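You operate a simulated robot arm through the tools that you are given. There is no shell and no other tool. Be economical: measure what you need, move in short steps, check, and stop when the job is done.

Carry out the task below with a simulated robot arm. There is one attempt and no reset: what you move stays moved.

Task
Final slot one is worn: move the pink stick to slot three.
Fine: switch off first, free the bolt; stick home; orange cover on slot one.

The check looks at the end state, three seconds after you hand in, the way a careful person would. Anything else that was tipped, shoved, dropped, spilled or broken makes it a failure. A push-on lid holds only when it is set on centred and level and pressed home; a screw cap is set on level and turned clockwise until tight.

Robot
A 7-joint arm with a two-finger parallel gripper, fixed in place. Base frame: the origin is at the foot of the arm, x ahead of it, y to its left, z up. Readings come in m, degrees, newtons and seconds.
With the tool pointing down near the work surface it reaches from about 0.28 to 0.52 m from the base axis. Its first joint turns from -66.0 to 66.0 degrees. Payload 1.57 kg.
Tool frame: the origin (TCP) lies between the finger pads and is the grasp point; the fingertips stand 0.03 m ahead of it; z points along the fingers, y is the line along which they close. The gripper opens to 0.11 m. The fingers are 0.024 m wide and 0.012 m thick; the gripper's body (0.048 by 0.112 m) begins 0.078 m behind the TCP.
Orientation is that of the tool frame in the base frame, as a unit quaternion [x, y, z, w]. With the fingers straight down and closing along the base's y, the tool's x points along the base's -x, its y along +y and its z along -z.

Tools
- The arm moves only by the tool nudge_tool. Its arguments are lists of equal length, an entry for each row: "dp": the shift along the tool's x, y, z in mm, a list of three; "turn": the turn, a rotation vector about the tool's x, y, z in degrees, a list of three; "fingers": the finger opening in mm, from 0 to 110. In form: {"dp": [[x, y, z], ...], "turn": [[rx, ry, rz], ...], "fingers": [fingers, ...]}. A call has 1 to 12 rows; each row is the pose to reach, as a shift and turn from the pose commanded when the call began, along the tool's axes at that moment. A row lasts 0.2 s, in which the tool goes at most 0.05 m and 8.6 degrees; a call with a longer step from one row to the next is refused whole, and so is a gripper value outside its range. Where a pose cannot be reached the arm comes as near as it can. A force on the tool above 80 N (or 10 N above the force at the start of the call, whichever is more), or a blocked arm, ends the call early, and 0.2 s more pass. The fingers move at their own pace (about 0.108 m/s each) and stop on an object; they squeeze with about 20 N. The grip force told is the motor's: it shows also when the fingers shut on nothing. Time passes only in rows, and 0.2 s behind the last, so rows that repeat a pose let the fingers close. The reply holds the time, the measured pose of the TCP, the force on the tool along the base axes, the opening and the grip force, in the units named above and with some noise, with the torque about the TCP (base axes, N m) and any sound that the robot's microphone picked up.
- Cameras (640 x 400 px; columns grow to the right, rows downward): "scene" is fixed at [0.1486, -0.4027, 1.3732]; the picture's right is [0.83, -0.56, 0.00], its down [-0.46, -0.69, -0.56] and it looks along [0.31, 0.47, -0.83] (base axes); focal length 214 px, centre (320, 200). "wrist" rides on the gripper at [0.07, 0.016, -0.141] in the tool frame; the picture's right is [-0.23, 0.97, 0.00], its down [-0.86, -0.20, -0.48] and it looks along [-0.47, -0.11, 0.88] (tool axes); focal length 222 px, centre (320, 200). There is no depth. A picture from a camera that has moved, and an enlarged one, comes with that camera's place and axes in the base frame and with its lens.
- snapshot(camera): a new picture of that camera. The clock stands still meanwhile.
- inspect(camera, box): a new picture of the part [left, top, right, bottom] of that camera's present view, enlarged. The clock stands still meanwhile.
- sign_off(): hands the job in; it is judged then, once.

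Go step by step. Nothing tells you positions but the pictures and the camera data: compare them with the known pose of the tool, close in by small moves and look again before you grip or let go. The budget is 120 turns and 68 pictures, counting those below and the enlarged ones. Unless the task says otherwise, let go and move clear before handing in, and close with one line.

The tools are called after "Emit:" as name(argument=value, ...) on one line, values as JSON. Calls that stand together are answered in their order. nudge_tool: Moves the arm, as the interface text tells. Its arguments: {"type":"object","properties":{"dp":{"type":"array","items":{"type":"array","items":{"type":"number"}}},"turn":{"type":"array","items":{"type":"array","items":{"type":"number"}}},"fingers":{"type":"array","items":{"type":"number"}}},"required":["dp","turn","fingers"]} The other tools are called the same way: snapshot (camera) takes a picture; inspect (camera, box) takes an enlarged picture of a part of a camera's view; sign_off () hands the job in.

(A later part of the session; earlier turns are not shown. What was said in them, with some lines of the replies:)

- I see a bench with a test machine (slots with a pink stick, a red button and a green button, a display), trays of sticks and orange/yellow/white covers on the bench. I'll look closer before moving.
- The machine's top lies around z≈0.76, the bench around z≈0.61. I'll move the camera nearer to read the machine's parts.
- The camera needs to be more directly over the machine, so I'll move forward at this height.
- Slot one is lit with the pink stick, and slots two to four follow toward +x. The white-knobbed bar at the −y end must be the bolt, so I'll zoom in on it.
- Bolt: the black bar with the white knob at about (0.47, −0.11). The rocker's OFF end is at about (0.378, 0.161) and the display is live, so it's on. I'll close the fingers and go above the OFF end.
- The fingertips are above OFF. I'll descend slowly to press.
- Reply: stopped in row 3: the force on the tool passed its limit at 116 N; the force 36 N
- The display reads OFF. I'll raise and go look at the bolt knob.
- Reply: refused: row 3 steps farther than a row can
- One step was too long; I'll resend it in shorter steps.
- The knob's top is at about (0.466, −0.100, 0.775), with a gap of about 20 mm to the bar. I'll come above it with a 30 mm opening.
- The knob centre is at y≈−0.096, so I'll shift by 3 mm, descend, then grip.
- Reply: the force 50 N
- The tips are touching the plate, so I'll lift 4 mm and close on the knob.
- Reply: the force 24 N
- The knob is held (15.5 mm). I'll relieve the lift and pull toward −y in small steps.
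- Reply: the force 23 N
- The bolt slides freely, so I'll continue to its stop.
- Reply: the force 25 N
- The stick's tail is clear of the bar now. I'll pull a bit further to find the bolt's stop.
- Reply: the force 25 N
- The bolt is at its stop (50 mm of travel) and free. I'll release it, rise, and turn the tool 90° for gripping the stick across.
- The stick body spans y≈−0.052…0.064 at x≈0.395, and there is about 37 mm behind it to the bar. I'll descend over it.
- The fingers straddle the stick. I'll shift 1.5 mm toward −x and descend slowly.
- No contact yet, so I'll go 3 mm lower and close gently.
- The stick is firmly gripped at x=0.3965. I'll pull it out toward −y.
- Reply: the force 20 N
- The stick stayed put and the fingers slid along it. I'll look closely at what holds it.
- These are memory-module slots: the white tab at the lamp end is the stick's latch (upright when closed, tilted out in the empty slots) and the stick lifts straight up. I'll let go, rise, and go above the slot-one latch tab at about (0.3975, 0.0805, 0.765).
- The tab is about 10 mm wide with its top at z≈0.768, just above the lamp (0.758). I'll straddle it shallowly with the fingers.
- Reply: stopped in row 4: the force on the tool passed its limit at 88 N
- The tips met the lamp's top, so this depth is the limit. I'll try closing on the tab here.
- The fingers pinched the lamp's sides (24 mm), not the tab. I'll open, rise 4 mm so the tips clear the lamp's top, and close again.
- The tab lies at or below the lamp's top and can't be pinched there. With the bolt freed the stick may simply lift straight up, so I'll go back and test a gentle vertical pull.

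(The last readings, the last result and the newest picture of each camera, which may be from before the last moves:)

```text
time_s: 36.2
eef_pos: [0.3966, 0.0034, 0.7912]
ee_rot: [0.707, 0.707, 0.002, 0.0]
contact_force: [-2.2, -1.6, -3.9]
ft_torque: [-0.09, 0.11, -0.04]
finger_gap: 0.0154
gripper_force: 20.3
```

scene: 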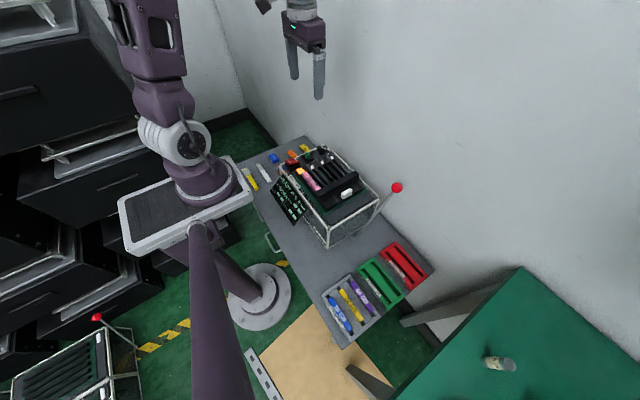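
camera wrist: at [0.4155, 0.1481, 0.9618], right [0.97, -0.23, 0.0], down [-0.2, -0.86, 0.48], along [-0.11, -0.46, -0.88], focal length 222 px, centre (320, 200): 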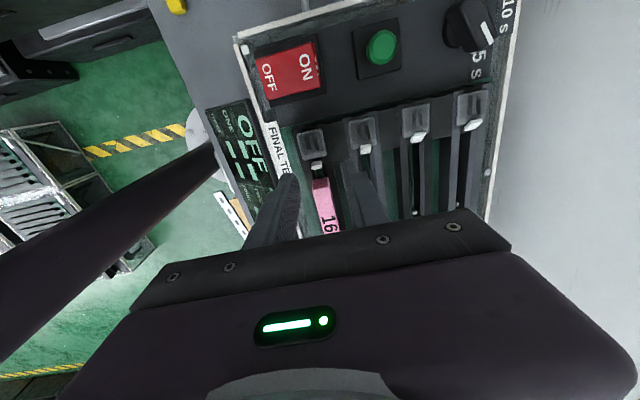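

Emit:
nudge_tool(dp=[[0, 0, -1], [0, 0, -2], [0, 0, -3], [0, 0, -4], [0, 0, -5], [0, 0, -6]], turn=[[0, 0, 0], [0, 0, 0], [0, 0, 0], [0, 0, 0], [0, 0, 0], [0, 0, 0]], fingers=[4, 4, 4, 4, 4, 4])

Emit:
inspect(camera="wrist", box=[260, 20, 380, 120])

Emit:
inspect(camera="scene", box=[290, 140, 370, 200])

```text
time_s: 37.6
eef_pos: [0.3971, 0.0036, 0.7977]
ee_rot: [0.707, 0.707, 0.002, 0.0]
contact_force: [-0.2, -0.4, -0.2]
ft_torque: [0.0, 0.03, -0.01]
finger_gap: 0.015
gripper_force: 20.0
```

```text
4.00 times, centred on (320, 70) of wrist
camera zoom: at [0.4139, 0.0742, 0.9386], right [0.97, -0.23, 0.0], down [-0.2, -0.86, 0.47], along [-0.11, -0.46, -0.88], focal length 888 px, centre (320, 720)
```

zoom: 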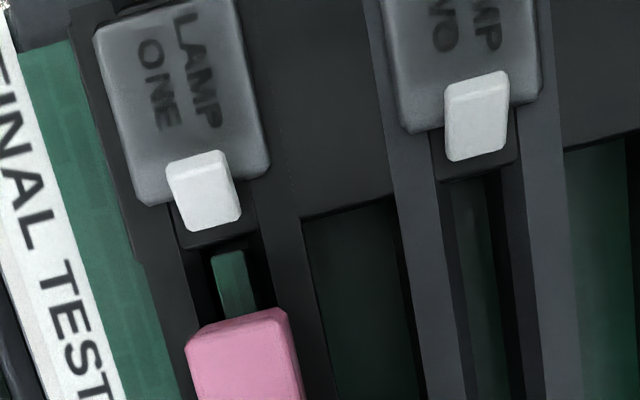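

```text
6.67 times, centred on (330, 170) of scene
camera zoom: at [0.1486, -0.4027, 1.3732], right [0.83, -0.56, 0.0], down [-0.46, -0.69, -0.56], along [0.31, 0.47, -0.83], focal length 1430 px, centre (253, 400)
```

zoom: 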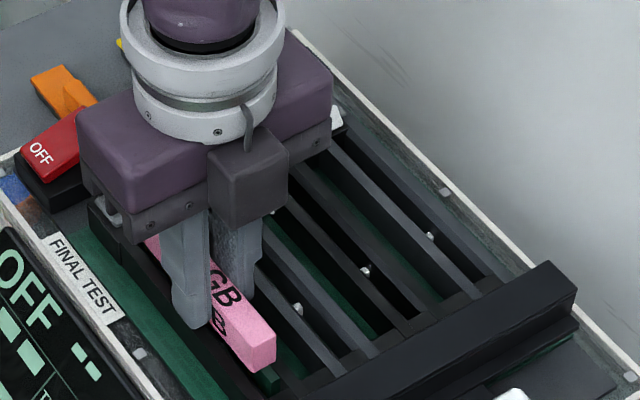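

The latch opened by itself and the stick is rising free. I'll lift it clear; its home pose was TCP y=0.0035, z=0.791.

Emit:
nudge_tool(dp=[[0, 0, -10], [0, 0, -25], [0, 0, -45], [0, 0, -65], [0, 30, -65], [0, 60, -65], [0, 91, -65], [0, 91, -65]], turn=[[0, 0, 0], [0, 0, 0], [0, 0, 0], [0, 0, 0], [0, 0, 0], [0, 0, 0], [0, 0, 0], [0, 0, 0]], fingers=[4, 4, 4, 4, 4, 4, 4, 4])

Emit:
snapshot(camera="wrist")

Emit:
inspect(camera="scene", box=[280, 120, 380, 200])

```text
time_s: 39.4
eef_pos: [0.4866, 0.0034, 0.8648]
ee_rot: [0.707, 0.707, 0.002, 0.0]
contact_force: [-0.3, -0.8, -0.3]
ft_torque: [-0.02, 0.02, 0.0]
finger_gap: 0.0151
gripper_force: 19.5
```

```text
28 pictures are left
camera wrist: at [0.5036, 0.0739, 1.0058], right [0.97, -0.23, 0.0], down [-0.2, -0.86, 0.48], along [-0.11, -0.46, -0.88], focal length 222 px, centre (320, 200)
```

wrist: 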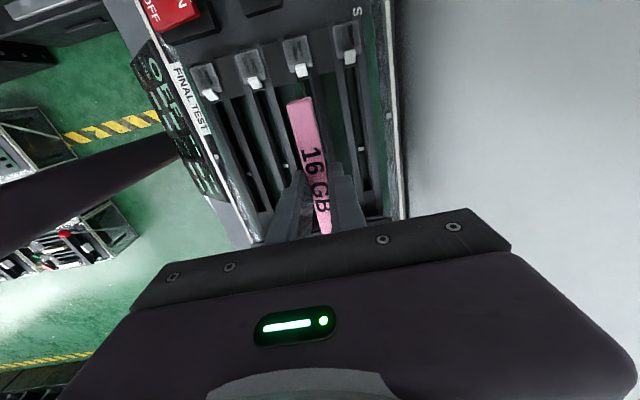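

```text
5.00 times, centred on (330, 160) of scene
camera zoom: at [0.1486, -0.4027, 1.3732], right [0.83, -0.56, 0.0], down [-0.46, -0.69, -0.56], along [0.31, 0.47, -0.83], focal length 1072 px, centre (270, 400)
```

zoom: 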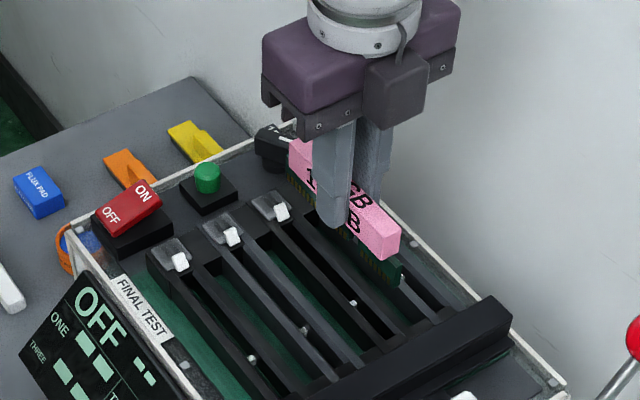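

The module is held level with its contacts down, above slot three. I'll lower to just above the slot and check lateral alignment.

Emit:
nudge_tool(dp=[[0, 0, 20], [0, 0, 40], [0, 0, 48], [0, 0, 48]], turn=[[0, 0, 0], [0, 0, 0], [0, 0, 0], [0, 0, 0]], fingers=[4, 4, 4, 4])

Emit:
inspect(camera="wrist", box=[200, 20, 360, 120])

Emit:
inspect(camera="scene", box=[310, 140, 380, 195])

```text
time_s: 40.4
eef_pos: [0.4872, 0.0034, 0.8154]
ee_rot: [0.707, 0.707, 0.001, 0.0]
contact_force: [0.1, -0.5, 0.2]
ft_torque: [0.01, 0.0, 0.0]
finger_gap: 0.0152
gripper_force: 20.0
```

```text
4.00 times, centred on (280, 70) of wrist
camera zoom: at [0.5039, 0.074, 0.9563], right [0.97, -0.23, 0.0], down [-0.2, -0.86, 0.47], along [-0.11, -0.46, -0.88], focal length 888 px, centre (480, 720)
```

zoom: 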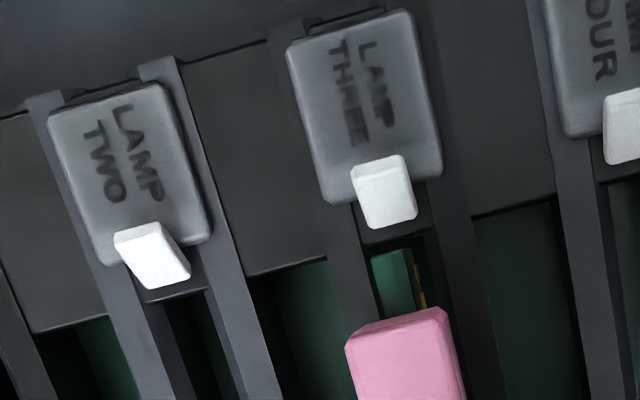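

```text
7.27 times, centred on (345, 168) of scene
camera zoom: at [0.1486, -0.4027, 1.3732], right [0.83, -0.56, 0.0], down [-0.46, -0.69, -0.56], along [0.31, 0.47, -0.83], focal length 1560 px, centre (138, 436)
```

zoom: 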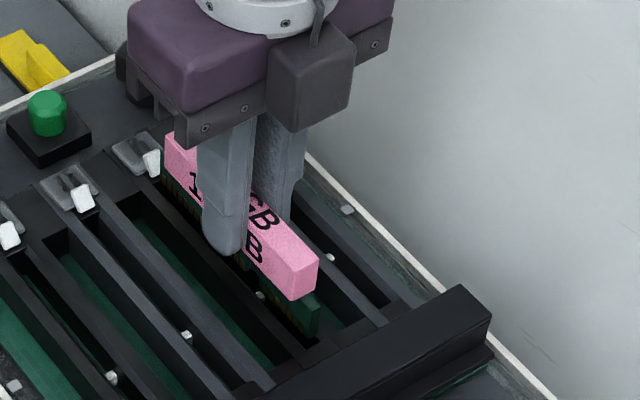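

Comparing with the slot-one view, the stick needs +1.8 mm in x. I'll correct that and lower gently.

Emit:
nudge_tool(dp=[[0, 1.8, 0], [0, 1.8, 0], [0, 1.8, 5], [0, 1.8, 9], [0, 1.8, 12], [0, 1.8, 14], [0, 1.8, 16]], turn=[[0, 0, 0], [0, 0, 0], [0, 0, 0], [0, 0, 0], [0, 0, 0], [0, 0, 0], [0, 0, 0]], fingers=[4, 4, 4, 4, 4, 4, 4])

Emit:
inspect(camera="wrist", box=[200, 20, 360, 120])

```text
time_s: 42.0
eef_pos: [0.4895, 0.0053, 0.7999]
ee_rot: [0.707, 0.707, 0.004, 0.0]
contact_force: [-1.0, 0.5, -0.6]
ft_torque: [0.03, 0.01, -0.08]
finger_gap: 0.0152
gripper_force: 19.6
```

```text
4.00 times, centred on (280, 70) of wrist
camera zoom: at [0.5062, 0.0747, 0.9399], right [0.97, -0.23, 0.0], down [-0.2, -0.86, 0.47], along [-0.11, -0.46, -0.88], focal length 888 px, centre (480, 720)
```

zoom: 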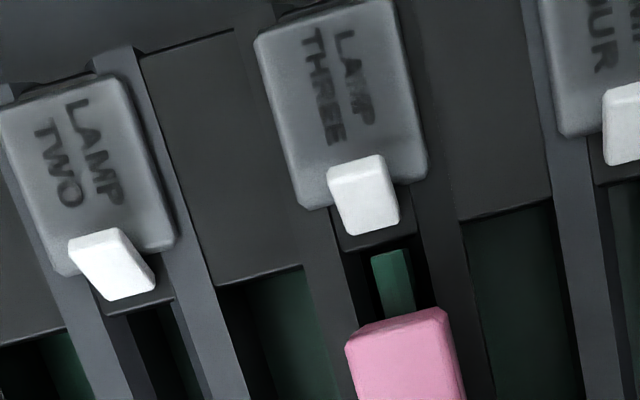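

X alignment now matches the slot-one view. I'll trim y by −0.6 mm and keep lowering.

Emit:
nudge_tool(dp=[[-0.6, 0, 0], [-0.6, 0, 2], [-0.6, 0, 4], [-0.6, 0, 6], [-0.6, 0, 8], [-0.6, 0, 9], [-0.6, 0, 9]], turn=[[0, 0, 0], [0, 0, 0], [0, 0, 0], [0, 0, 0], [0, 0, 0], [0, 0, 0], [0, 0, 0]], fingers=[4, 4, 4, 4, 4, 4, 4])

Emit:
inspect(camera="wrist", box=[200, 20, 360, 120])

```text
time_s: 43.6
eef_pos: [0.4898, 0.005, 0.7917]
ee_rot: [0.707, 0.707, 0.002, 0.0]
contact_force: [-4.5, 0.0, 20.5]
ft_torque: [-0.17, 0.4, -0.09]
finger_gap: 0.0153
gripper_force: 20.5
```

```text
4.00 times, centred on (280, 70) of wrist
camera zoom: at [0.5061, 0.0745, 0.9316], right [0.97, -0.23, 0.0], down [-0.2, -0.86, 0.47], along [-0.1, -0.46, -0.88], focal length 888 px, centre (480, 720)
```

zoom: 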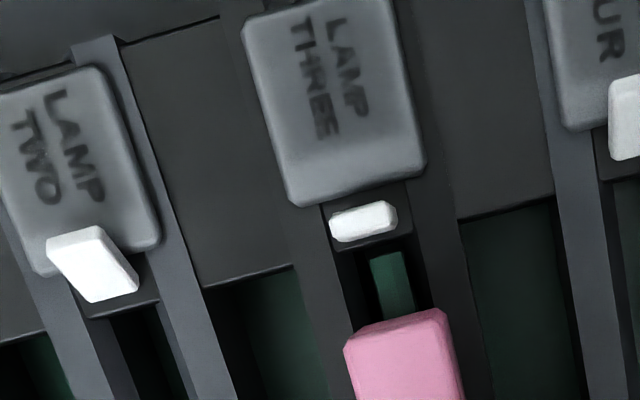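

The latch flipped shut on slot three. I'll press slightly more to be sure it is home, then release.

Emit:
nudge_tool(dp=[[0, 0, 1.5], [0, 0, 3], [0, 0, 3], [0, 0, 0], [0, 0, 0]], turn=[[0, 0, 0], [0, 0, 0], [0, 0, 0], [0, 0, 0], [0, 0, 0]], fingers=[4, 4, 4, 4, 4])

Emit:
nudge_tool(dp=[[0, 0, 0], [0, 0, 0], [0, 0, -20], [0, 0, -50], [0, 0, -50], [0, 0, -50]], turn=[[0, 0, 0], [0, 0, 0], [0, 0, 0], [0, 0, 0], [0, 0, 0], [0, 0, 0]], fingers=[36, 36, 36, 36, 0, 0])

```text
time_s: 44.2
eef_pos: [0.489, 0.0046, 0.7912]
ee_rot: [0.707, 0.707, 0.003, -0.001]
contact_force: [-8.3, 1.7, 24.5]
ft_torque: [-0.18, 0.53, -0.06]
finger_gap: 0.0154
gripper_force: 20.9
stopped in row 2: the force on the tool passed its limit at 88 N (the readings are from after the stop); the commanded pose is now the measured one
```

```text
time_s: 45.6
eef_pos: [0.491, 0.0061, 0.8405]
ee_rot: [0.706, 0.708, 0.003, 0.0]
contact_force: [0.4, 0.3, 0.1]
ft_torque: [0.02, 0.0, 0.02]
finger_gap: 0.0001
gripper_force: 20.0
```

Emit:
inspect(camera="scene", box=[280, 130, 390, 210])

Emit:
inspect(camera="scene", box=[230, 130, 330, 200])

```text
5.00 times, centred on (335, 170) of scene
camera zoom: at [0.1486, -0.4027, 1.3732], right [0.83, -0.56, 0.0], down [-0.46, -0.69, -0.56], along [0.31, 0.47, -0.83], focal length 1072 px, centre (245, 350)
```

zoom: 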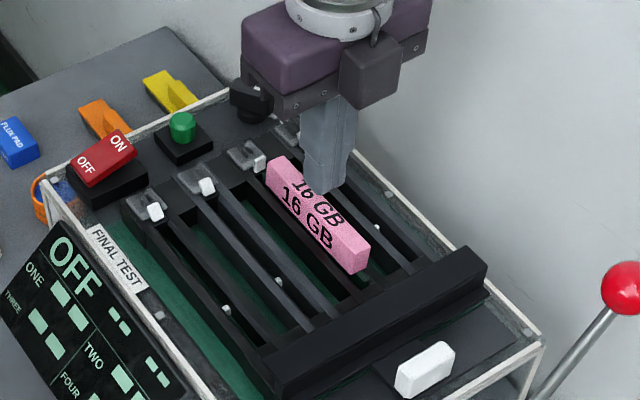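

```text
5.71 times, centred on (280, 165) of scene
camera zoom: at [0.1486, -0.4027, 1.3732], right [0.83, -0.56, 0.0], down [-0.46, -0.69, -0.56], along [0.31, 0.47, -0.83], focal length 1226 px, centre (549, 400)
```

zoom: 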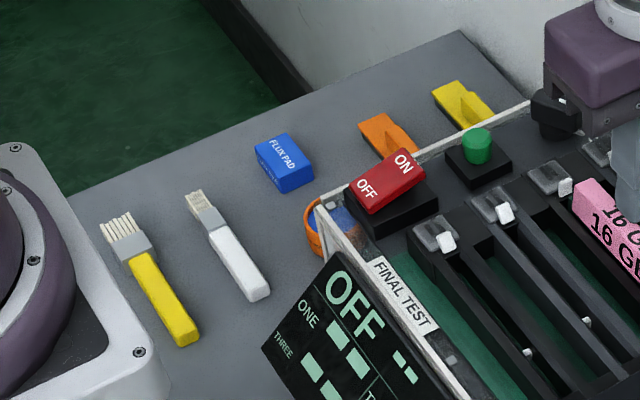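

The stick sits in slot three with its latch closed. Next the orange cover: I'll go over to it and look from above.

Emit:
nudge_tool(dp=[[0, 0, -40], [40, -5, -60], [85, -10, -60], [130, -15, -60], [170, -20, -60], [210, -25, -60], [240, -30, -60], [240, -30, -60]], turn=[[0, 0, 0], [0, 0, 0], [0, 0, 0], [0, 0, 0], [0, 0, 0], [0, 0, 0], [0, 0, 0], [0, 0, 0]], fingers=[0, 0, 0, 0, 0, 0, 0, 0])

Emit:
snapshot(camera="wrist")

```text
time_s: 47.4
eef_pos: [0.4602, 0.2438, 0.9005]
ee_rot: [0.707, 0.707, 0.004, 0.001]
contact_force: [0.0, -0.2, -1.0]
ft_torque: [0.04, -0.01, 0.01]
finger_gap: 0.0
gripper_force: 20.0
```

```text
20 pictures are left
camera wrist: at [0.4764, 0.3136, 1.0409], right [0.97, -0.23, 0.0], down [-0.2, -0.86, 0.47], along [-0.1, -0.46, -0.88], focal length 222 px, centre (320, 200)
```

wrist: 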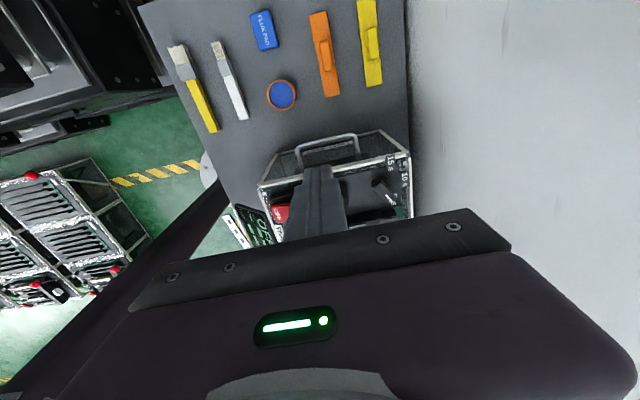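

Emit:
inspect(camera="wrist", box=[280, 0, 400, 110])

```text
3.64 times, centred on (340, 55) of wrist
camera zoom: at [0.4764, 0.3136, 1.0409], right [0.97, -0.23, 0.0], down [-0.2, -0.86, 0.47], along [-0.1, -0.46, -0.88], focal length 808 px, centre (247, 727)
```

zoom: 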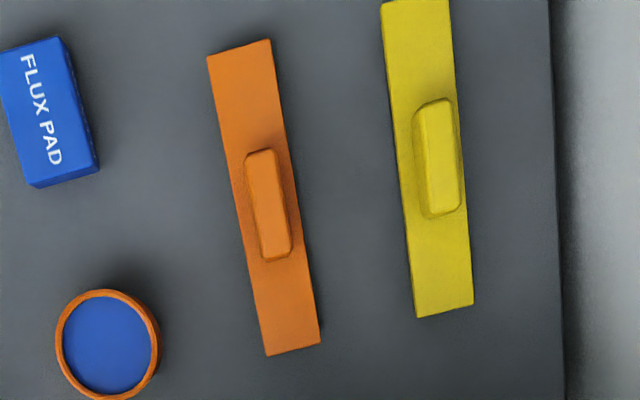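

The cover lies along y, centred at about (0.492, 0.340), with a ~13 mm wide handle on top. That is a long reach, so I'll go part-way down and see how close the arm gets with the tool vertical.

Emit:
nudge_tool(dp=[[35, 10, 0], [70, 20, 0], [96, 31, 20], [96, 31, 50], [96, 31, 80], [96, 31, 110], [96, 31, 130], [96, 31, 130]], turn=[[0, 0, 0], [0, 0, 0], [0, 0, 0], [0, 0, 0], [0, 0, 0], [0, 0, 0], [0, 0, 0], [0, 0, 0]], fingers=[20, 36, 36, 36, 36, 36, 36, 36])

```text
time_s: 49.2
eef_pos: [0.491, 0.3394, 0.773]
ee_rot: [0.707, 0.707, 0.004, 0.001]
contact_force: [0.0, -0.5, 0.2]
ft_torque: [0.01, -0.01, 0.01]
finger_gap: 0.0361
gripper_force: 0.0
```

Emit:
nudge_tool(dp=[[0, 0, 25], [0, 0, 50], [0, 0, 70], [0, 0, 70]], turn=[[0, 0, 0], [0, 0, 0], [0, 0, 0], [0, 0, 0]], fingers=[36, 36, 36, 36])

Emit:
inspect(camera="wrist", box=[240, 90, 400, 220])

```text
time_s: 50.2
eef_pos: [0.4912, 0.3388, 0.7028]
ee_rot: [0.707, 0.707, 0.003, -0.001]
contact_force: [-0.8, 0.7, -0.4]
ft_torque: [0.01, -0.02, 0.0]
finger_gap: 0.036
gripper_force: 0.2
```

```text
3.08 times, centred on (320, 155) of wrist
camera zoom: at [0.5078, 0.4093, 0.8426], right [0.97, -0.23, 0.0], down [-0.2, -0.86, 0.47], along [-0.1, -0.46, -0.88], focal length 684 px, centre (320, 338)
```

zoom: 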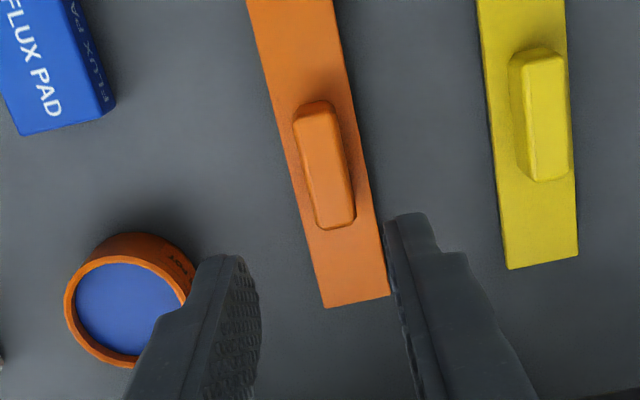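

The handle centre is at about (0.494, 0.343), and the bench looks nearer z≈0.57. I'll trim and keep descending.

Emit:
nudge_tool(dp=[[4, 3, 15], [4, 3, 30], [4, 3, 45], [4, 3, 58], [4, 3, 58]], turn=[[0, 0, 0], [0, 0, 0], [0, 0, 0], [0, 0, 0], [0, 0, 0]], fingers=[36, 36, 36, 36, 36])

Emit:
inspect(camera="wrist", box=[240, 90, 400, 220])

```text
time_s: 51.4
eef_pos: [0.4954, 0.3448, 0.6437]
ee_rot: [0.707, 0.707, 0.004, 0.0]
contact_force: [0.4, 0.7, 0.0]
ft_torque: [0.01, 0.0, 0.0]
finger_gap: 0.0358
gripper_force: 0.0
```

```text
3.08 times, centred on (320, 155) of wrist
camera zoom: at [0.5108, 0.4145, 0.7847], right [0.97, -0.23, 0.0], down [-0.2, -0.86, 0.47], along [-0.1, -0.46, -0.88], focal length 684 px, centre (320, 338)
```

zoom: 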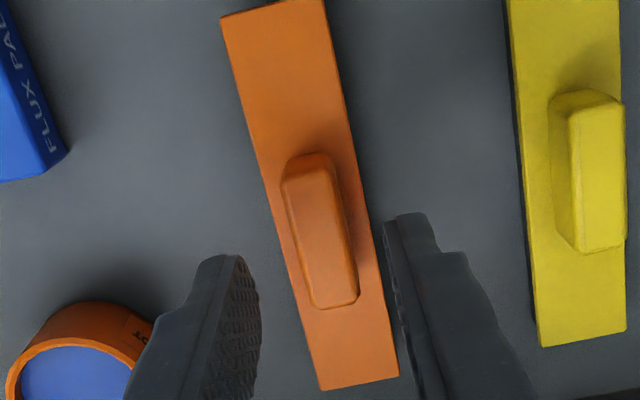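

Handle top is at z≈0.583. I'll descend to grip height in small steps.

Emit:
nudge_tool(dp=[[0, -1.5, 15], [0, -1.5, 28], [0, -1.5, 34], [0, -1.5, 36], [0, -1.5, 38], [0, -1.5, 38]], turn=[[0, 0, 0], [0, 0, 0], [0, 0, 0], [0, 0, 0], [0, 0, 0], [0, 0, 0]], fingers=[36, 36, 36, 36, 36, 36])

Emit:
inspect(camera="wrist", box=[240, 110, 400, 240])

```text
time_s: 52.8
eef_pos: [0.4921, 0.3442, 0.6057]
ee_rot: [0.706, 0.708, 0.004, 0.0]
contact_force: [0.5, 0.1, 1.2]
ft_torque: [0.01, 0.02, -0.02]
finger_gap: 0.0363
gripper_force: 0.0
```

```text
3.08 times, centred on (320, 175) of wrist
camera zoom: at [0.5097, 0.4151, 0.7463], right [0.97, -0.23, 0.0], down [-0.2, -0.86, 0.47], along [-0.1, -0.46, -0.88], focal length 684 px, centre (320, 277)
```

zoom: 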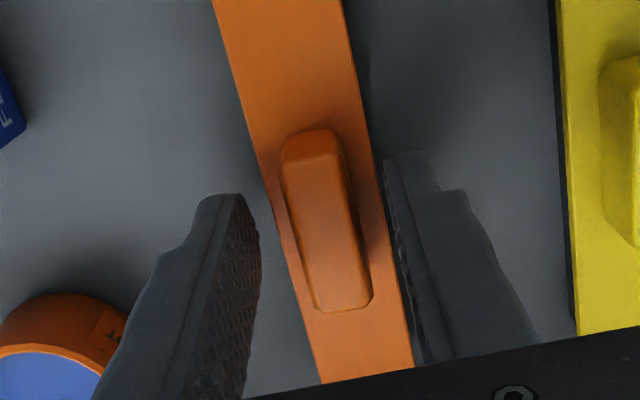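

Emit:
nudge_tool(dp=[[0, 1, 1], [0, 1, 2.5], [0, 1, 2.5], [0, 1, 2.5], [0, 1, 2.5], [0, 1, 2.5]], turn=[[0, 0, 0], [0, 0, 0], [0, 0, 0], [0, 0, 0], [0, 0, 0], [0, 0, 0]], fingers=[36, 36, 24, 14, 5, 5])

Emit:
inspect(camera="wrist", box=[240, 110, 400, 240])

```text
time_s: 54.2
eef_pos: [0.4942, 0.3448, 0.6029]
ee_rot: [0.707, 0.707, 0.004, 0.0]
contact_force: [-0.2, 0.8, 2.3]
ft_torque: [0.03, -0.03, -0.03]
finger_gap: 0.0288
gripper_force: 19.7
```

```text
3.08 times, centred on (320, 175) of wrist
camera zoom: at [0.5109, 0.4151, 0.7445], right [0.97, -0.23, 0.0], down [-0.2, -0.86, 0.47], along [-0.1, -0.46, -0.88], focal length 684 px, centre (320, 277)
```

zoom: 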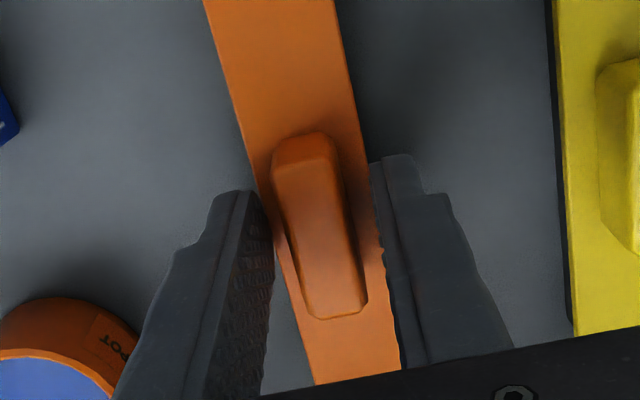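

The fingers closed on the strip's edges (28.8 mm), so the handle is higher. I'll open, rise 7 mm and close on the handle.

Emit:
nudge_tool(dp=[[0, 0, 0], [0, 0, 0], [0, 0, -7], [0, 0, -7], [0, 0, -7], [0, 0, -7], [0, 0, -7], [0, 0, -7]], turn=[[0, 0, 0], [0, 0, 0], [0, 0, 0], [0, 0, 0], [0, 0, 0], [0, 0, 0], [0, 0, 0], [0, 0, 0]], fingers=[38, 38, 38, 38, 22, 12, 4, 4])

Emit:
inspect(camera="wrist", box=[240, 110, 400, 240])

```text
time_s: 56.0
eef_pos: [0.4951, 0.3451, 0.6114]
ee_rot: [0.707, 0.707, 0.003, 0.0]
contact_force: [0.5, 0.6, 0.5]
ft_torque: [-0.03, 0.05, -0.01]
finger_gap: 0.0145
gripper_force: 20.6
```

```text
3.08 times, centred on (320, 175) of wrist
camera zoom: at [0.511, 0.4154, 0.7516], right [0.97, -0.23, 0.0], down [-0.2, -0.86, 0.47], along [-0.1, -0.46, -0.88], focal length 684 px, centre (320, 277)
```

zoom: 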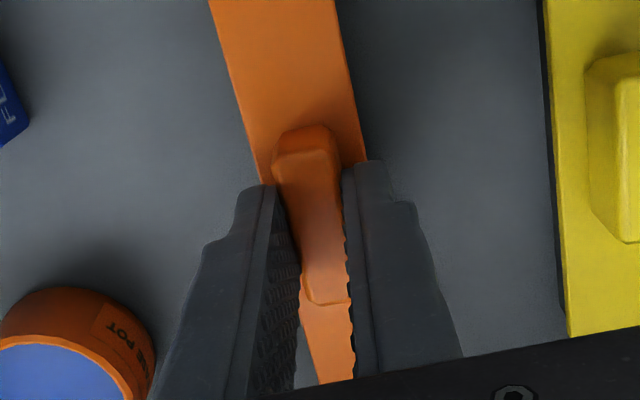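

The handle is gripped (14.5 mm). I'll lift straight up, high enough to clear the machine.

Emit:
nudge_tool(dp=[[0, 0, -10], [0, 0, -40], [0, 0, -80], [0, 0, -120], [0, 0, -160], [0, 0, -200], [0, 0, -240], [0, 0, -275], [0, 0, -275]], turn=[[0, 0, 0], [0, 0, 0], [0, 0, 0], [0, 0, 0], [0, 0, 0], [0, 0, 0], [0, 0, 0], [0, 0, 0], [0, 0, 0]], fingers=[4, 4, 4, 4, 4, 4, 4, 4, 4])

Emit:
nudge_tool(dp=[[-40, -10, 0], [-80, -22, 0], [-120, -34, 0], [-160, -46, 0], [-200, -58, 0], [-240, -70, 0], [-280, -82, 0], [-310, -92, 0], [-333, -98, 0], [-333, -98, 0]], turn=[[0, 0, 0], [0, 0, 0], [0, 0, 0], [0, 0, 0], [0, 0, 0], [0, 0, 0], [0, 0, 0], [0, 0, 0], [0, 0, 0], [0, 0, 0]], fingers=[4, 4, 4, 4, 4, 4, 4, 4, 4, 4])

Emit:
snapshot(camera="wrist")

```text
time_s: 58.0
eef_pos: [0.4941, 0.3449, 0.8849]
ee_rot: [0.707, 0.707, 0.003, -0.001]
contact_force: [0.0, -0.4, 0.1]
ft_torque: [-0.03, 0.02, 0.0]
finger_gap: 0.0148
gripper_force: 20.6
```

```text
time_s: 60.2
eef_pos: [0.3939, 0.01, 0.8829]
ee_rot: [0.707, 0.707, 0.004, -0.001]
contact_force: [0.0, 0.0, -0.2]
ft_torque: [-0.01, -0.04, 0.03]
finger_gap: 0.0145
gripper_force: 20.2
```

```text
13 pictures are left
camera wrist: at [0.4109, 0.0806, 1.0239], right [0.97, -0.23, 0.0], down [-0.2, -0.86, 0.47], along [-0.1, -0.46, -0.88], focal length 222 px, centre (320, 200)
```

wrist: 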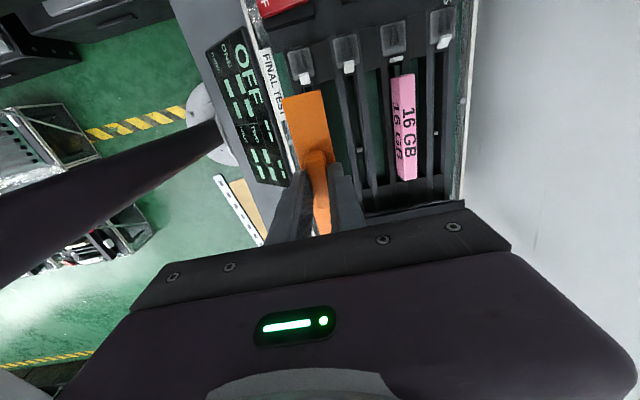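

The cover is above slot one. I'll lower to about 15 mm above the rails and check alignment from both cameras.

Emit:
nudge_tool(dp=[[0, 1.5, 20], [0, 1.5, 40], [0, 1.5, 55], [0, 1.5, 55]], turn=[[0, 0, 0], [0, 0, 0], [0, 0, 0], [0, 0, 0]], fingers=[4, 4, 4, 4])

Emit:
inspect(camera="wrist", box=[250, 20, 430, 160])

Emit:
inspect(camera="scene", box=[290, 145, 360, 205])

```text
time_s: 61.2
eef_pos: [0.3967, 0.0106, 0.8283]
ee_rot: [0.707, 0.707, 0.004, 0.0]
contact_force: [0.6, -0.7, -0.2]
ft_torque: [-0.01, 0.0, 0.0]
finger_gap: 0.0141
gripper_force: 20.1
```

```text
2.86 times, centred on (340, 90) of wrist
camera zoom: at [0.4131, 0.0809, 0.9691], right [0.97, -0.23, 0.0], down [-0.2, -0.86, 0.47], along [-0.1, -0.46, -0.88], focal length 635 px, centre (263, 514)
```

zoom: 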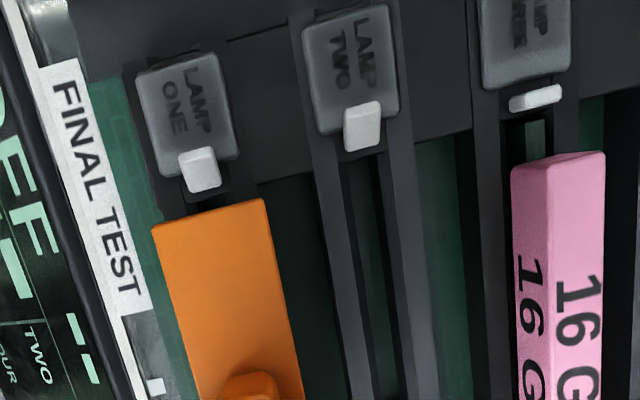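

```text
6.67 times, centred on (325, 175) of scene
camera zoom: at [0.1486, -0.4027, 1.3732], right [0.83, -0.56, 0.0], down [-0.46, -0.69, -0.56], along [0.31, 0.47, -0.83], focal length 1430 px, centre (287, 367)
```

zoom: 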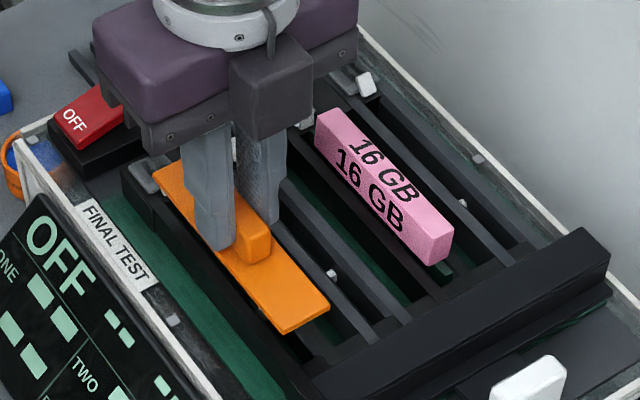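

The cover is centred lengthwise on the slot (its +y end is at y≈0.074, the same as the seated module's board), with maybe 1° of yaw to trim. I'll trim that and lower until it touches.

Emit:
nudge_tool(dp=[[0, 0, 0], [0, 0, 6], [0, 0, 10], [0, 0, 13], [0, 0, 15], [0, 0, 17], [0, 0, 19]], turn=[[0, 0, -1], [0, 0, -1], [0, 0, -1], [0, 0, -1], [0, 0, -1], [0, 0, -1], [0, 0, -1]], fingers=[4, 4, 4, 4, 4, 4, 4])

```text
time_s: 62.8
eef_pos: [0.3975, 0.0109, 0.8104]
ee_rot: [0.7, 0.714, 0.004, -0.001]
contact_force: [-0.7, 0.2, 0.0]
ft_torque: [0.0, 0.01, -0.02]
finger_gap: 0.0149
gripper_force: 20.2
```

Emit:
inspect(camera="wrist", box=[250, 20, 390, 140])

Emit:
inspect(camera="scene", box=[300, 155, 350, 200])

```text
3.33 times, centred on (320, 80) of wrist
camera zoom: at [0.4124, 0.0815, 0.9501], right [0.98, -0.21, 0.0], down [-0.19, -0.86, 0.47], along [-0.1, -0.46, -0.88], focal length 740 px, centre (320, 600)
```

zoom: 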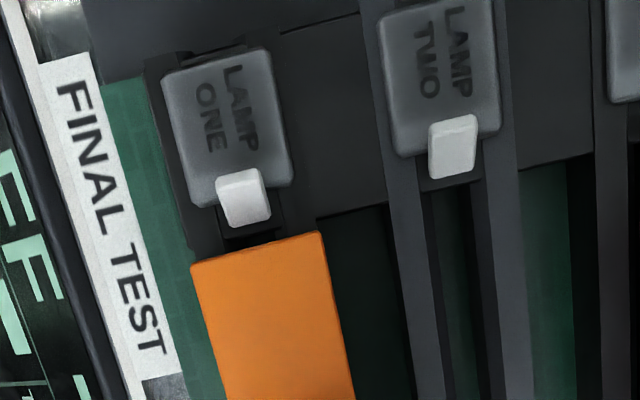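

```text
8.89 times, centred on (325, 178) of scene
camera zoom: at [0.1486, -0.4027, 1.3732], right [0.83, -0.56, 0.0], down [-0.46, -0.69, -0.56], along [0.31, 0.47, -0.83], focal length 1906 px, centre (276, 400)
```

zoom: 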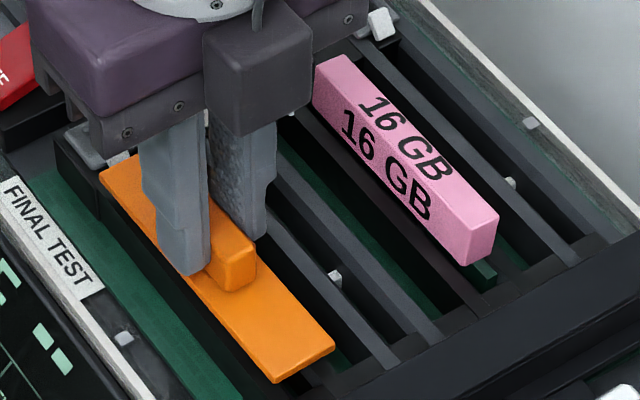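

The cover looks aligned with the rail pair, with x about 0.8 mm high. I'll trim that and lower to contact.

Emit:
nudge_tool(dp=[[0, -0.8, 0], [0, -0.8, 2], [0, -0.8, 4], [0, -0.8, 6], [0, -0.8, 8], [0, -0.8, 9]], turn=[[0, 0, 0], [0, 0, 0], [0, 0, 0], [0, 0, 0], [0, 0, 0], [0, 0, 0]], fingers=[4, 4, 4, 4, 4, 4])

```text
time_s: 64.2
eef_pos: [0.3965, 0.0113, 0.8004]
ee_rot: [0.7, 0.714, 0.005, 0.001]
contact_force: [0.4, 0.9, 15.9]
ft_torque: [0.01, 0.02, 0.01]
finger_gap: 0.0149
gripper_force: 19.9
```

Contact is centred and shows almost no torque. I'll press it home gradually.

Emit:
nudge_tool(dp=[[0, 0, 1], [0, 0, 2], [0, 0, 3], [0, 0, 3]], turn=[[0, 0, 0], [0, 0, 0], [0, 0, 0], [0, 0, 0]], fingers=[4, 4, 4, 4])

Emit:
inspect(camera="wrist", box=[250, 20, 390, 140])

```text
time_s: 65.2
eef_pos: [0.3966, 0.0122, 0.7962]
ee_rot: [0.701, 0.713, 0.003, 0.0]
contact_force: [4.6, -3.1, 14.3]
ft_torque: [-0.11, -0.07, 0.03]
finger_gap: 0.0146
gripper_force: 20.2
```

```text
3.33 times, centred on (320, 80) of wrist
camera zoom: at [0.4115, 0.0818, 0.9379], right [0.98, -0.21, 0.0], down [-0.19, -0.86, 0.47], along [-0.1, -0.46, -0.88], focal length 740 px, centre (320, 600)
```

zoom: 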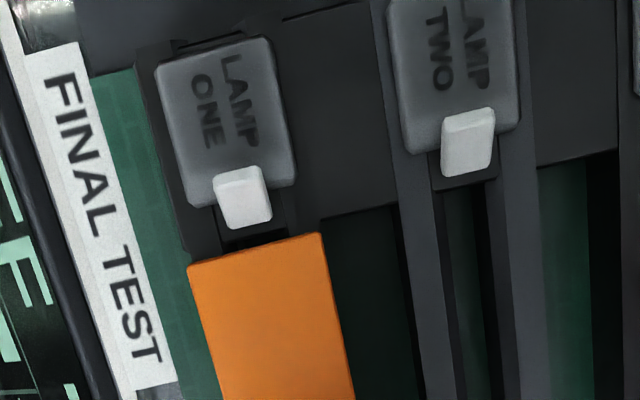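

It moved down with the force easing, so I'll press on to find the hard stop.

Emit:
nudge_tool(dp=[[0, 0, 1], [0, 0, 2], [0, 0, 3], [0, 0, 4], [0, 0, 4]], turn=[[0, 0, 0], [0, 0, 0], [0, 0, 0], [0, 0, 0], [0, 0, 0]], fingers=[4, 4, 4, 4, 4])

```text
time_s: 66.2
eef_pos: [0.3956, 0.0121, 0.7961]
ee_rot: [0.7, 0.714, 0.005, 0.0]
contact_force: [-4.8, -0.9, 32.7]
ft_torque: [-0.18, 0.27, -0.06]
finger_gap: 0.0148
gripper_force: 20.1
stopped in row 4: the force on the tool passed its limit at 87 N (the readings are from after the stop); the commanded pose is now the measured one
```

There is a hard stop at 0.796 (87 N), so the cover is home. I'll release and rise straight up.

Emit:
nudge_tool(dp=[[0, 0, -1], [0, 0, -1], [0, 0, -10], [0, 0, -40], [0, 0, -80], [0, 0, -100], [0, 0, -100]], turn=[[0, 0, 0], [0, 0, 0], [0, 0, 0], [0, 0, 0], [0, 0, 0], [0, 0, 0], [0, 0, 0]], fingers=[30, 36, 36, 36, 36, 36, 36])

Emit:
inspect(camera="wrist", box=[260, 20, 440, 210])

Emit:
inspect(camera="scene", box=[280, 135, 380, 210])

```text
time_s: 67.8
eef_pos: [0.3968, 0.0114, 0.8946]
ee_rot: [0.701, 0.713, 0.004, 0.0]
contact_force: [-0.4, -0.6, -0.1]
ft_torque: [-0.01, 0.03, 0.01]
finger_gap: 0.0361
gripper_force: 0.0
```

```text
2.11 times, centred on (350, 115) of wrist
camera zoom: at [0.4124, 0.0825, 1.0361], right [0.98, -0.21, 0.0], down [-0.19, -0.86, 0.47], along [-0.1, -0.46, -0.88], focal length 468 px, centre (257, 379)
```

zoom: 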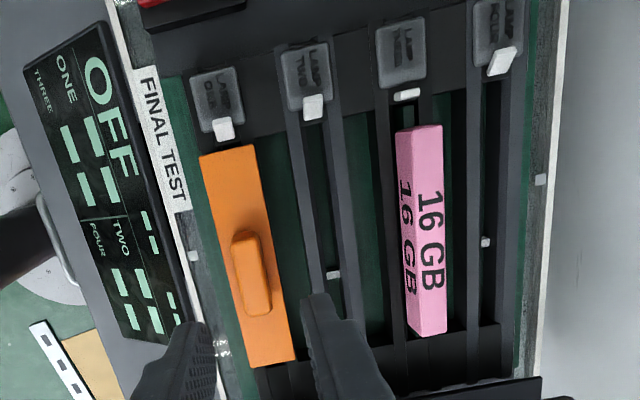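

```text
5.33 times, centred on (330, 172) of scene
camera zoom: at [0.1486, -0.4027, 1.3732], right [0.83, -0.56, 0.0], down [-0.46, -0.69, -0.56], along [0.31, 0.47, -0.83], focal length 1144 px, centre (267, 347)
```

zoom: 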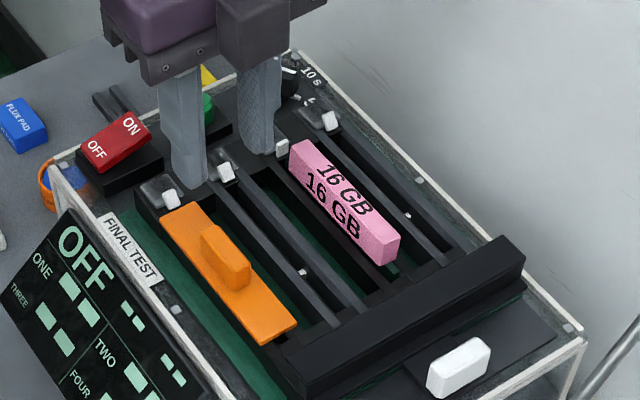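

Slot one carries the orange cover, level and seated. The pink stick is latched in slot three, the switch is off and the bolt is free. I'll move clear and hand in.

Emit:
nudge_tool(dp=[[0, 0, -45], [0, 0, -90], [0, 0, -120], [0, 0, -120]], turn=[[0, 0, 0], [0, 0, 0], [0, 0, 0], [0, 0, 0]], fingers=[36, 36, 36, 36])

Emit:
snapshot(camera="scene")

```text
time_s: 68.8
eef_pos: [0.3935, 0.0113, 1.0132]
ee_rot: [0.701, 0.714, 0.005, -0.001]
contact_force: [-0.2, 0.3, 0.4]
ft_torque: [0.0, 0.0, 0.02]
finger_gap: 0.0362
gripper_force: 0.1
```

```text
5 pictures are left
```

scene: 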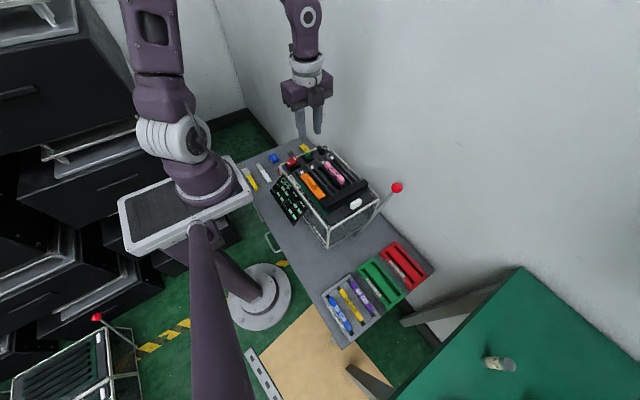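

The arm is clear and nothing else has been disturbed, so I'm handing in.

Emit:
sign_off()

```text
The job is handed in.
```

The tester is switched off, the bolt is drawn back and left free, the pink stick is latched home in slot three, and the orange cover is pressed down on slot one.
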